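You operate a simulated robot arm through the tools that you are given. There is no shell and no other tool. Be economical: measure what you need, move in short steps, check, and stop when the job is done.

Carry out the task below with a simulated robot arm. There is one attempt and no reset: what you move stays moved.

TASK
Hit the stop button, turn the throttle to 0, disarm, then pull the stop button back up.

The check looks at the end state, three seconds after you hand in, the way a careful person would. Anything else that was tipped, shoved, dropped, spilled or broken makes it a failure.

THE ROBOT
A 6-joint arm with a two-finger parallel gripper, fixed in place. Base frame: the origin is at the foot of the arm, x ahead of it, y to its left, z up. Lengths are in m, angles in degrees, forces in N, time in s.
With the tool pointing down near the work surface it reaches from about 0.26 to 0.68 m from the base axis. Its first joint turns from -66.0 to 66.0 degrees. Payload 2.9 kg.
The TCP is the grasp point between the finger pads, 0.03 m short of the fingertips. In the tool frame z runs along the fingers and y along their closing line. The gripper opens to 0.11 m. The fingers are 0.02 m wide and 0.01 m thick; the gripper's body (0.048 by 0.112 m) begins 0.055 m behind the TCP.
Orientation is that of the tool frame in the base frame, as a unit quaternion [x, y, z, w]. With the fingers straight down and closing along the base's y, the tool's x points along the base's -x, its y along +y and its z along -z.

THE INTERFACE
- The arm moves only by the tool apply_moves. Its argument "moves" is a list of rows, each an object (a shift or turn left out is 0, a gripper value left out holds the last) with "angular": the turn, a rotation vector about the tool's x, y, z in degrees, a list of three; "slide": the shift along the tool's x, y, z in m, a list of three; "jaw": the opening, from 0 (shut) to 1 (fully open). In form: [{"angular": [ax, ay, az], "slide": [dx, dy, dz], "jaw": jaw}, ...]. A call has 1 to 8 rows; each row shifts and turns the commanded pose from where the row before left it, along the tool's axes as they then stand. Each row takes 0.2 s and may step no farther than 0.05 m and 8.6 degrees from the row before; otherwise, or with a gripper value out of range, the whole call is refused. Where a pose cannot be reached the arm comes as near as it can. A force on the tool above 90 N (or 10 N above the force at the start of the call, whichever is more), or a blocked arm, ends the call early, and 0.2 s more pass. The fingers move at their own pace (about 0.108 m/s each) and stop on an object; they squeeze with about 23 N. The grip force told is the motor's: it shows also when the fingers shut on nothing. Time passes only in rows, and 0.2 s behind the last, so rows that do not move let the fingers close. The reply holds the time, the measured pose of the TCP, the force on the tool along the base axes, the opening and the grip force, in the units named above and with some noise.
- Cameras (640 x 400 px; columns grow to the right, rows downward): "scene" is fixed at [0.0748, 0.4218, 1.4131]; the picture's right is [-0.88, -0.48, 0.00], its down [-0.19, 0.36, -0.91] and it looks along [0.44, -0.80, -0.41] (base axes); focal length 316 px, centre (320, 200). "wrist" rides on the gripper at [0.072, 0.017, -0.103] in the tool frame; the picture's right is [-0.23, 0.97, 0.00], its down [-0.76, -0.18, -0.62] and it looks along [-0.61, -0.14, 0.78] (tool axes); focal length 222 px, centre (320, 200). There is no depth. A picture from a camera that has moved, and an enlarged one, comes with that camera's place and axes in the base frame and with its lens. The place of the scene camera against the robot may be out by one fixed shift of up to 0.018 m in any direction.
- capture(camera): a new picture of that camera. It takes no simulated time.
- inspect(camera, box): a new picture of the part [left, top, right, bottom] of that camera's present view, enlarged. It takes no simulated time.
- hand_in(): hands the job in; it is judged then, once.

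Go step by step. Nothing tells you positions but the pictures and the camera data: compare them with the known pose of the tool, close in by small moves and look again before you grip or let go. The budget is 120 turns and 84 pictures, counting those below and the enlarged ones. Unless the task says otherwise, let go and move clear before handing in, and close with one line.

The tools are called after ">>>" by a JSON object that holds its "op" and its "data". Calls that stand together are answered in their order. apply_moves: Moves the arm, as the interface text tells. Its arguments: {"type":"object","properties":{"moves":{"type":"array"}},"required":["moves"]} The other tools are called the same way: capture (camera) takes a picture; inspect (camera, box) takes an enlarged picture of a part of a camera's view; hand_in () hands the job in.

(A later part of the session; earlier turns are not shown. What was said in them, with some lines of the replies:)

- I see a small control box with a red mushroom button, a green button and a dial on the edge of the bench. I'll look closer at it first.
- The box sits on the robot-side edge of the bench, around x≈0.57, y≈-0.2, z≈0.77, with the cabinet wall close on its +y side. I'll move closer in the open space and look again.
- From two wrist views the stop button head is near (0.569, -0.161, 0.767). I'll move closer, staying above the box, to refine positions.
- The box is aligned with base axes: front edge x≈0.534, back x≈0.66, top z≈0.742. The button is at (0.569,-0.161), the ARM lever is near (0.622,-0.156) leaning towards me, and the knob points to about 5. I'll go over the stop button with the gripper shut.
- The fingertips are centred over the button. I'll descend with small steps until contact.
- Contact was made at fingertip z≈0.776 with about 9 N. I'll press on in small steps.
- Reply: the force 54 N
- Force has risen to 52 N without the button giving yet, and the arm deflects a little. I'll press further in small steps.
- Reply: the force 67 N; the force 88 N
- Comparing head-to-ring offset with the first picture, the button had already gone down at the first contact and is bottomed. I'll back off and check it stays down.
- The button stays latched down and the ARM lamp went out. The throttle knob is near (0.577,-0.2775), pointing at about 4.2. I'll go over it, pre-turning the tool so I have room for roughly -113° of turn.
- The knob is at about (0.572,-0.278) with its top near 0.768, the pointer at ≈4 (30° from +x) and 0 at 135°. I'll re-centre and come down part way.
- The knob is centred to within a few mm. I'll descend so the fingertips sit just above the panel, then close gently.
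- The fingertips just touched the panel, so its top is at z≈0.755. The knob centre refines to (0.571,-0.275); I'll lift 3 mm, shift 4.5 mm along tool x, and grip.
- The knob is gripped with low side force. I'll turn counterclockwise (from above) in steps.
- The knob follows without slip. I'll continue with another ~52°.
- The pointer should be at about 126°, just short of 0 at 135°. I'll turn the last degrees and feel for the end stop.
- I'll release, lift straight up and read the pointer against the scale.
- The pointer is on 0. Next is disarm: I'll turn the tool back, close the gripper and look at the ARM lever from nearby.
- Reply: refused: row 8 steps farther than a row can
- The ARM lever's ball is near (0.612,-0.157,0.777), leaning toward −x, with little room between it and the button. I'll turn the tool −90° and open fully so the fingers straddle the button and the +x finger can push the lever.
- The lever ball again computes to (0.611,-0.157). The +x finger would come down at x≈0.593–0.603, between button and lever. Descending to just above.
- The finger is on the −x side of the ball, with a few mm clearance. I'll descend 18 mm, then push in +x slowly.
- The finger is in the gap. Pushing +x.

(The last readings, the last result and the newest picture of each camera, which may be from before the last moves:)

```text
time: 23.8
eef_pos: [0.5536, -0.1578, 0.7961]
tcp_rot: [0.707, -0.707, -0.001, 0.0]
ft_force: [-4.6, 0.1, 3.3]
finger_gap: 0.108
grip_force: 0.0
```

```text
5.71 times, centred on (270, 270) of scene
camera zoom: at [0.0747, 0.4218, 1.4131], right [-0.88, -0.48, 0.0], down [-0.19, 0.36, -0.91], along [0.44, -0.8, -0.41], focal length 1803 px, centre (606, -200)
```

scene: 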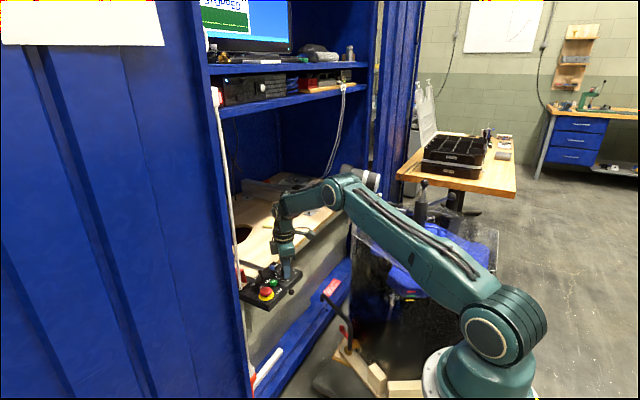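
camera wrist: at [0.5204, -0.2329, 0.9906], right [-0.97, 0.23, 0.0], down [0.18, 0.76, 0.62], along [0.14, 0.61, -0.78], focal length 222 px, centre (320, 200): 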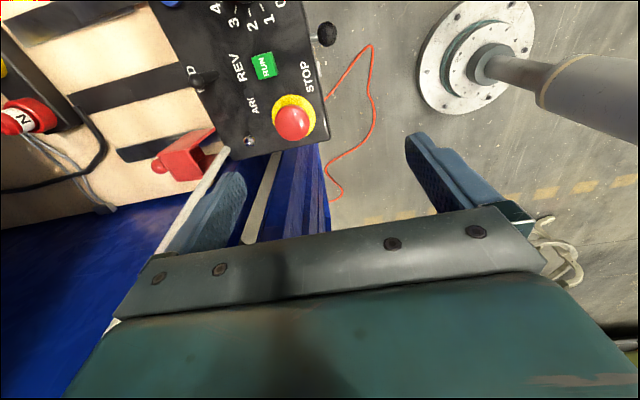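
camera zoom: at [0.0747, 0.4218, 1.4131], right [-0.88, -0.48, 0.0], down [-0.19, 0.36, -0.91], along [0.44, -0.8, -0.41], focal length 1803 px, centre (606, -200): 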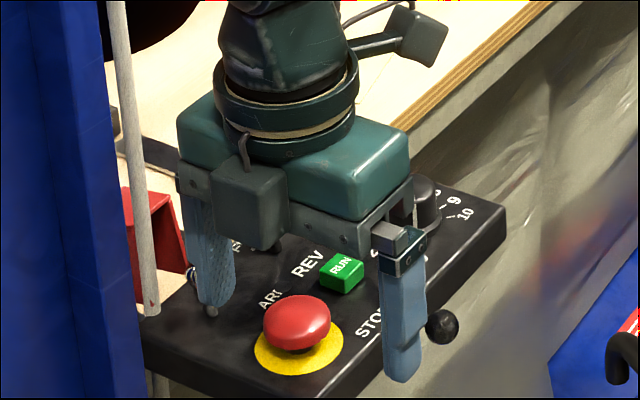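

The lever has moved and is now leaning toward +x. I'll push 3 mm more, then back off and look.

>>> {"op": "apply_moves", "data": {"moves": [{"slide": [0, -0.003, 0]}, {}, {"slide": [0, 0.01, 0]}, {"slide": [0, 0.008, 0]}]}}

>>> {"op": "inspect", "data": {"camera": "wrist", "box": [150, 60, 390, 210]}}

>>> {"op": "inspect", "data": {"camera": "scene", "box": [230, 235, 310, 305]}}

```text
time: 24.8
eef_pos: [0.5408, -0.1586, 0.7961]
tcp_rot: [0.708, -0.706, 0.001, 0.0]
ft_force: [0.0, 0.4, 0.9]
finger_gap: 0.1099
grip_force: 0.0
```

```text
2.67 times, centred on (270, 135) of wrist
camera zoom: at [0.5234, -0.2307, 0.8998], right [-0.97, 0.23, 0.0], down [0.18, 0.76, 0.62], along [0.14, 0.61, -0.78], focal length 592 px, centre (453, 373)
```

zoom: 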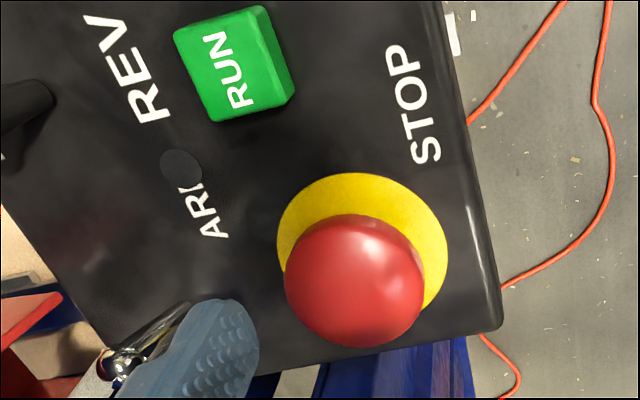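

```text
5.71 times, centred on (270, 270) of scene
camera zoom: at [0.0748, 0.4218, 1.4131], right [-0.88, -0.48, 0.0], down [-0.19, 0.36, -0.91], along [0.44, -0.8, -0.41], focal length 1803 px, centre (606, -200)
```

zoom: 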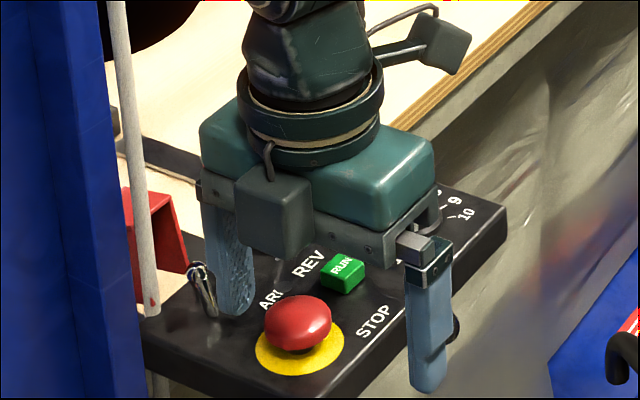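

The lever has flipped to the disarmed side. Now I'll lift, centre over the button at (0.566,-0.163) in the same orientation, and narrow the jaws.

>>> {"op": "apply_moves", "data": {"moves": [{"slide": [0, 0, -0.03]}, {"slide": [0, 0, -0.03]}, {"slide": [0.004, -0.025, 0], "jaw": 0.55}, {}, {}]}}

>>> {"op": "inspect", "data": {"camera": "wrist", "box": [180, 80, 460, 240]}}

>>> {"op": "inspect", "data": {"camera": "scene", "box": [230, 235, 310, 305]}}

```text
time: 26.0
eef_pos: [0.5636, -0.1605, 0.8573]
tcp_rot: [0.707, -0.707, 0.0, 0.0]
ft_force: [0.4, -0.2, -0.8]
finger_gap: 0.0607
grip_force: 0.1
```

```text
2.29 times, centred on (320, 160) of wrist
camera zoom: at [0.5482, -0.2335, 0.9598], right [-0.97, 0.23, 0.0], down [0.18, 0.76, 0.62], along [0.14, 0.61, -0.78], focal length 508 px, centre (320, 291)
```

zoom: 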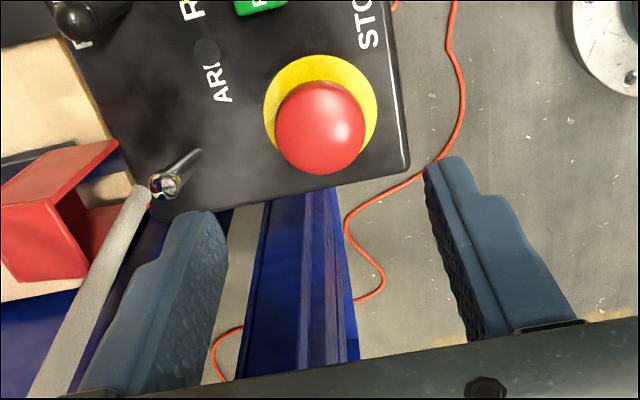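

```text
5.71 times, centred on (270, 270) of scene
camera zoom: at [0.0748, 0.4218, 1.4131], right [-0.88, -0.48, 0.0], down [-0.19, 0.36, -0.91], along [0.44, -0.8, -0.41], focal length 1803 px, centre (606, -200)
```

zoom: 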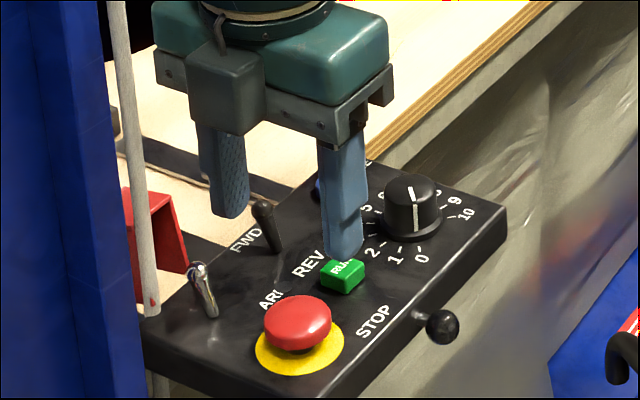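

The TCP is over the button centre within ~1 mm. Descending around the head.

>>> {"op": "apply_moves", "data": {"moves": [{"slide": [0, 0, 0.03]}, {"slide": [0, 0, 0.03]}, {"slide": [0, 0, 0.008]}]}}

>>> {"op": "inspect", "data": {"camera": "wrist", "box": [180, 80, 460, 240]}}

>>> {"op": "inspect", "data": {"camera": "scene", "box": [230, 245, 310, 315]}}

```text
time: 26.8
eef_pos: [0.5656, -0.1615, 0.7878]
tcp_rot: [0.708, -0.706, 0.0, 0.0]
ft_force: [0.8, -0.2, -0.6]
finger_gap: 0.0605
grip_force: 0.1
```

```text
2.29 times, centred on (320, 160) of wrist
camera zoom: at [0.5483, -0.2339, 0.8922], right [-0.97, 0.23, 0.0], down [0.18, 0.76, 0.62], along [0.14, 0.61, -0.78], focal length 508 px, centre (320, 291)
```

zoom: 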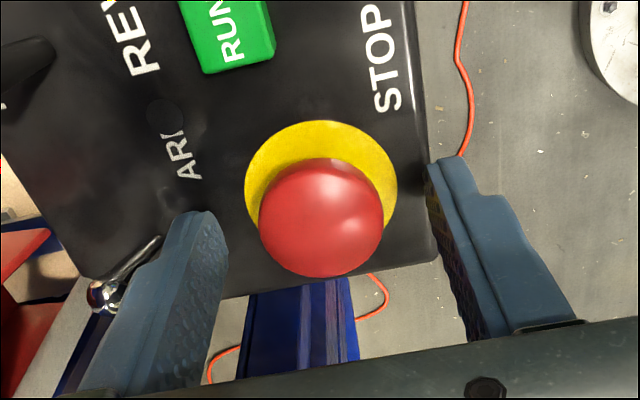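

```text
5.71 times, centred on (270, 280) of scene
camera zoom: at [0.0748, 0.4218, 1.4131], right [-0.88, -0.48, 0.0], down [-0.19, 0.36, -0.91], along [0.44, -0.8, -0.41], focal length 1803 px, centre (606, -257)
```

zoom: 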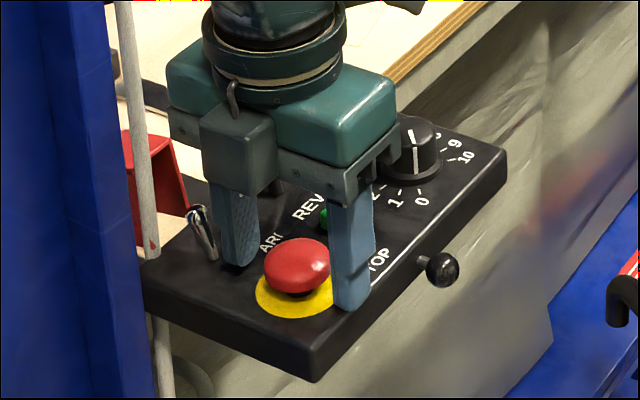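

The fingers straddle the head just above the panel. Closing on it.

>>> {"op": "apply_moves", "data": {"moves": [{"jaw": 0}, {"jaw": 0}, {"jaw": 0}]}}

>>> {"op": "inspect", "data": {"camera": "scene", "box": [230, 245, 310, 315]}}

```text
time: 27.6
eef_pos: [0.5634, -0.1611, 0.789]
tcp_rot: [0.707, -0.707, 0.0, 0.0]
ft_force: [-1.4, -1.5, -1.8]
finger_gap: 0.0341
grip_force: 45.0
```

```text
5.71 times, centred on (270, 280) of scene
camera zoom: at [0.0748, 0.4218, 1.4131], right [-0.88, -0.48, 0.0], down [-0.19, 0.36, -0.91], along [0.44, -0.8, -0.41], focal length 1803 px, centre (606, -257)
```

zoom: 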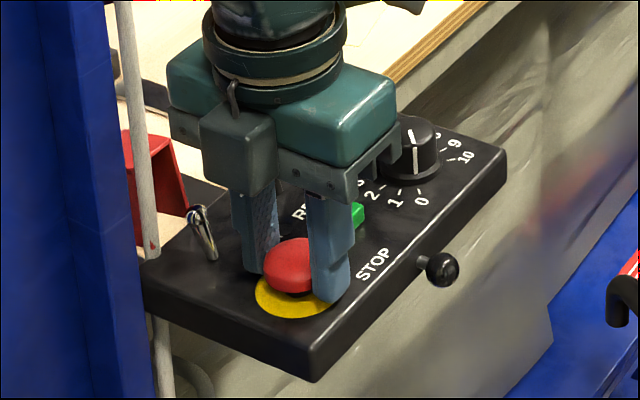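

The head is gripped (gap 34 mm). Now I'll pull up slowly.

>>> {"op": "apply_moves", "data": {"moves": [{"slide": [0, 0, -0.003]}, {"slide": [0, 0, -0.003]}, {"slide": [0, 0, -0.003]}]}}

>>> {"op": "inspect", "data": {"camera": "scene", "box": [230, 245, 310, 315]}}

```text
time: 28.4
eef_pos: [0.5644, -0.1609, 0.7949]
tcp_rot: [0.708, -0.706, -0.001, 0.0]
ft_force: [10.9, -0.7, -32.0]
finger_gap: 0.0342
grip_force: 44.9
```

```text
5.71 times, centred on (270, 280) of scene
camera zoom: at [0.0756, 0.4216, 1.4131], right [-0.88, -0.48, 0.0], down [-0.2, 0.36, -0.91], along [0.44, -0.8, -0.41], focal length 1803 px, centre (606, -257)
```

zoom: 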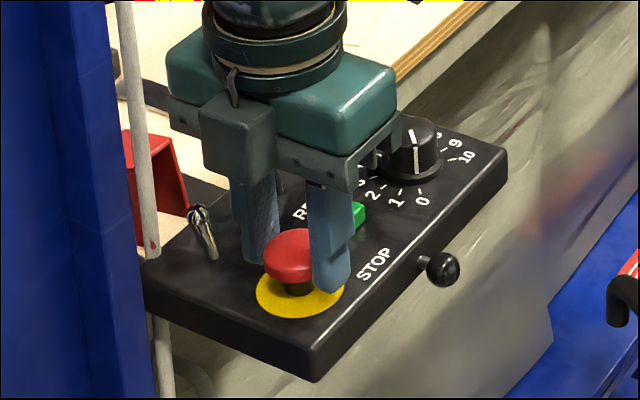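

The head has risen back to its original height and now bears on its upper stop. I'll ease off, release and lift clear.

>>> {"op": "apply_moves", "data": {"moves": [{"slide": [0, 0, 0.002]}, {"jaw": 0.55}, {"jaw": 0.55}, {"slide": [0, 0, -0.03]}, {"slide": [0, 0, -0.04]}, {"slide": [0.03, 0, -0.04]}, {"slide": [0.03, 0.03, -0.02]}]}}

>>> {"op": "inspect", "data": {"camera": "scene", "box": [230, 245, 310, 315]}}

>>> {"op": "capture", "data": {"camera": "wrist"}}

```text
time: 30.0
eef_pos: [0.5348, -0.2202, 0.925]
tcp_rot: [0.709, -0.705, 0.0, -0.001]
ft_force: [-0.9, 1.3, -0.4]
finger_gap: 0.0605
grip_force: 0.0
```

```text
5.71 times, centred on (270, 280) of scene
camera zoom: at [0.0748, 0.4218, 1.4131], right [-0.88, -0.48, 0.0], down [-0.19, 0.36, -0.91], along [0.44, -0.8, -0.41], focal length 1803 px, centre (606, -257)
```

zoom: 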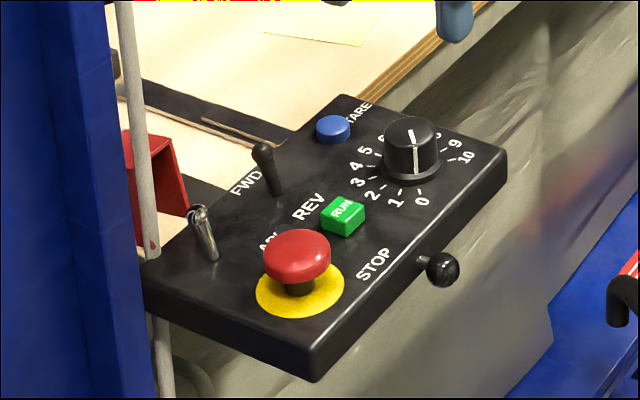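

```text
29 pictures are left
camera wrist: at [0.519, -0.2941, 1.0285], right [-0.97, 0.22, 0.0], down [0.18, 0.76, 0.62], along [0.14, 0.61, -0.78], focal length 222 px, centre (320, 200)
```

wrist: 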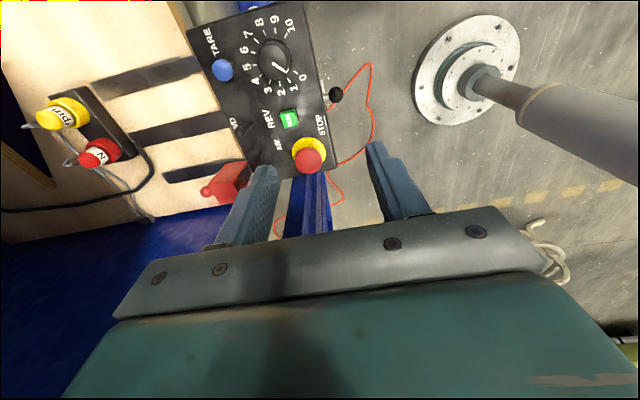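

The stop button is back up, the throttle points at 0, the ARM lever is on the disarmed side with its lamp dark, and everything else looks untouched. The gripper is clear, so I'm handing in.

>>> {"op": "hand_in", "data": {}}

```text
The job is handed in.
```

The job is handed in: I pressed the stop button, turned the throttle to 0, switched ARM off, then pulled the stop button back up. The last pictures show nothing else disturbed.
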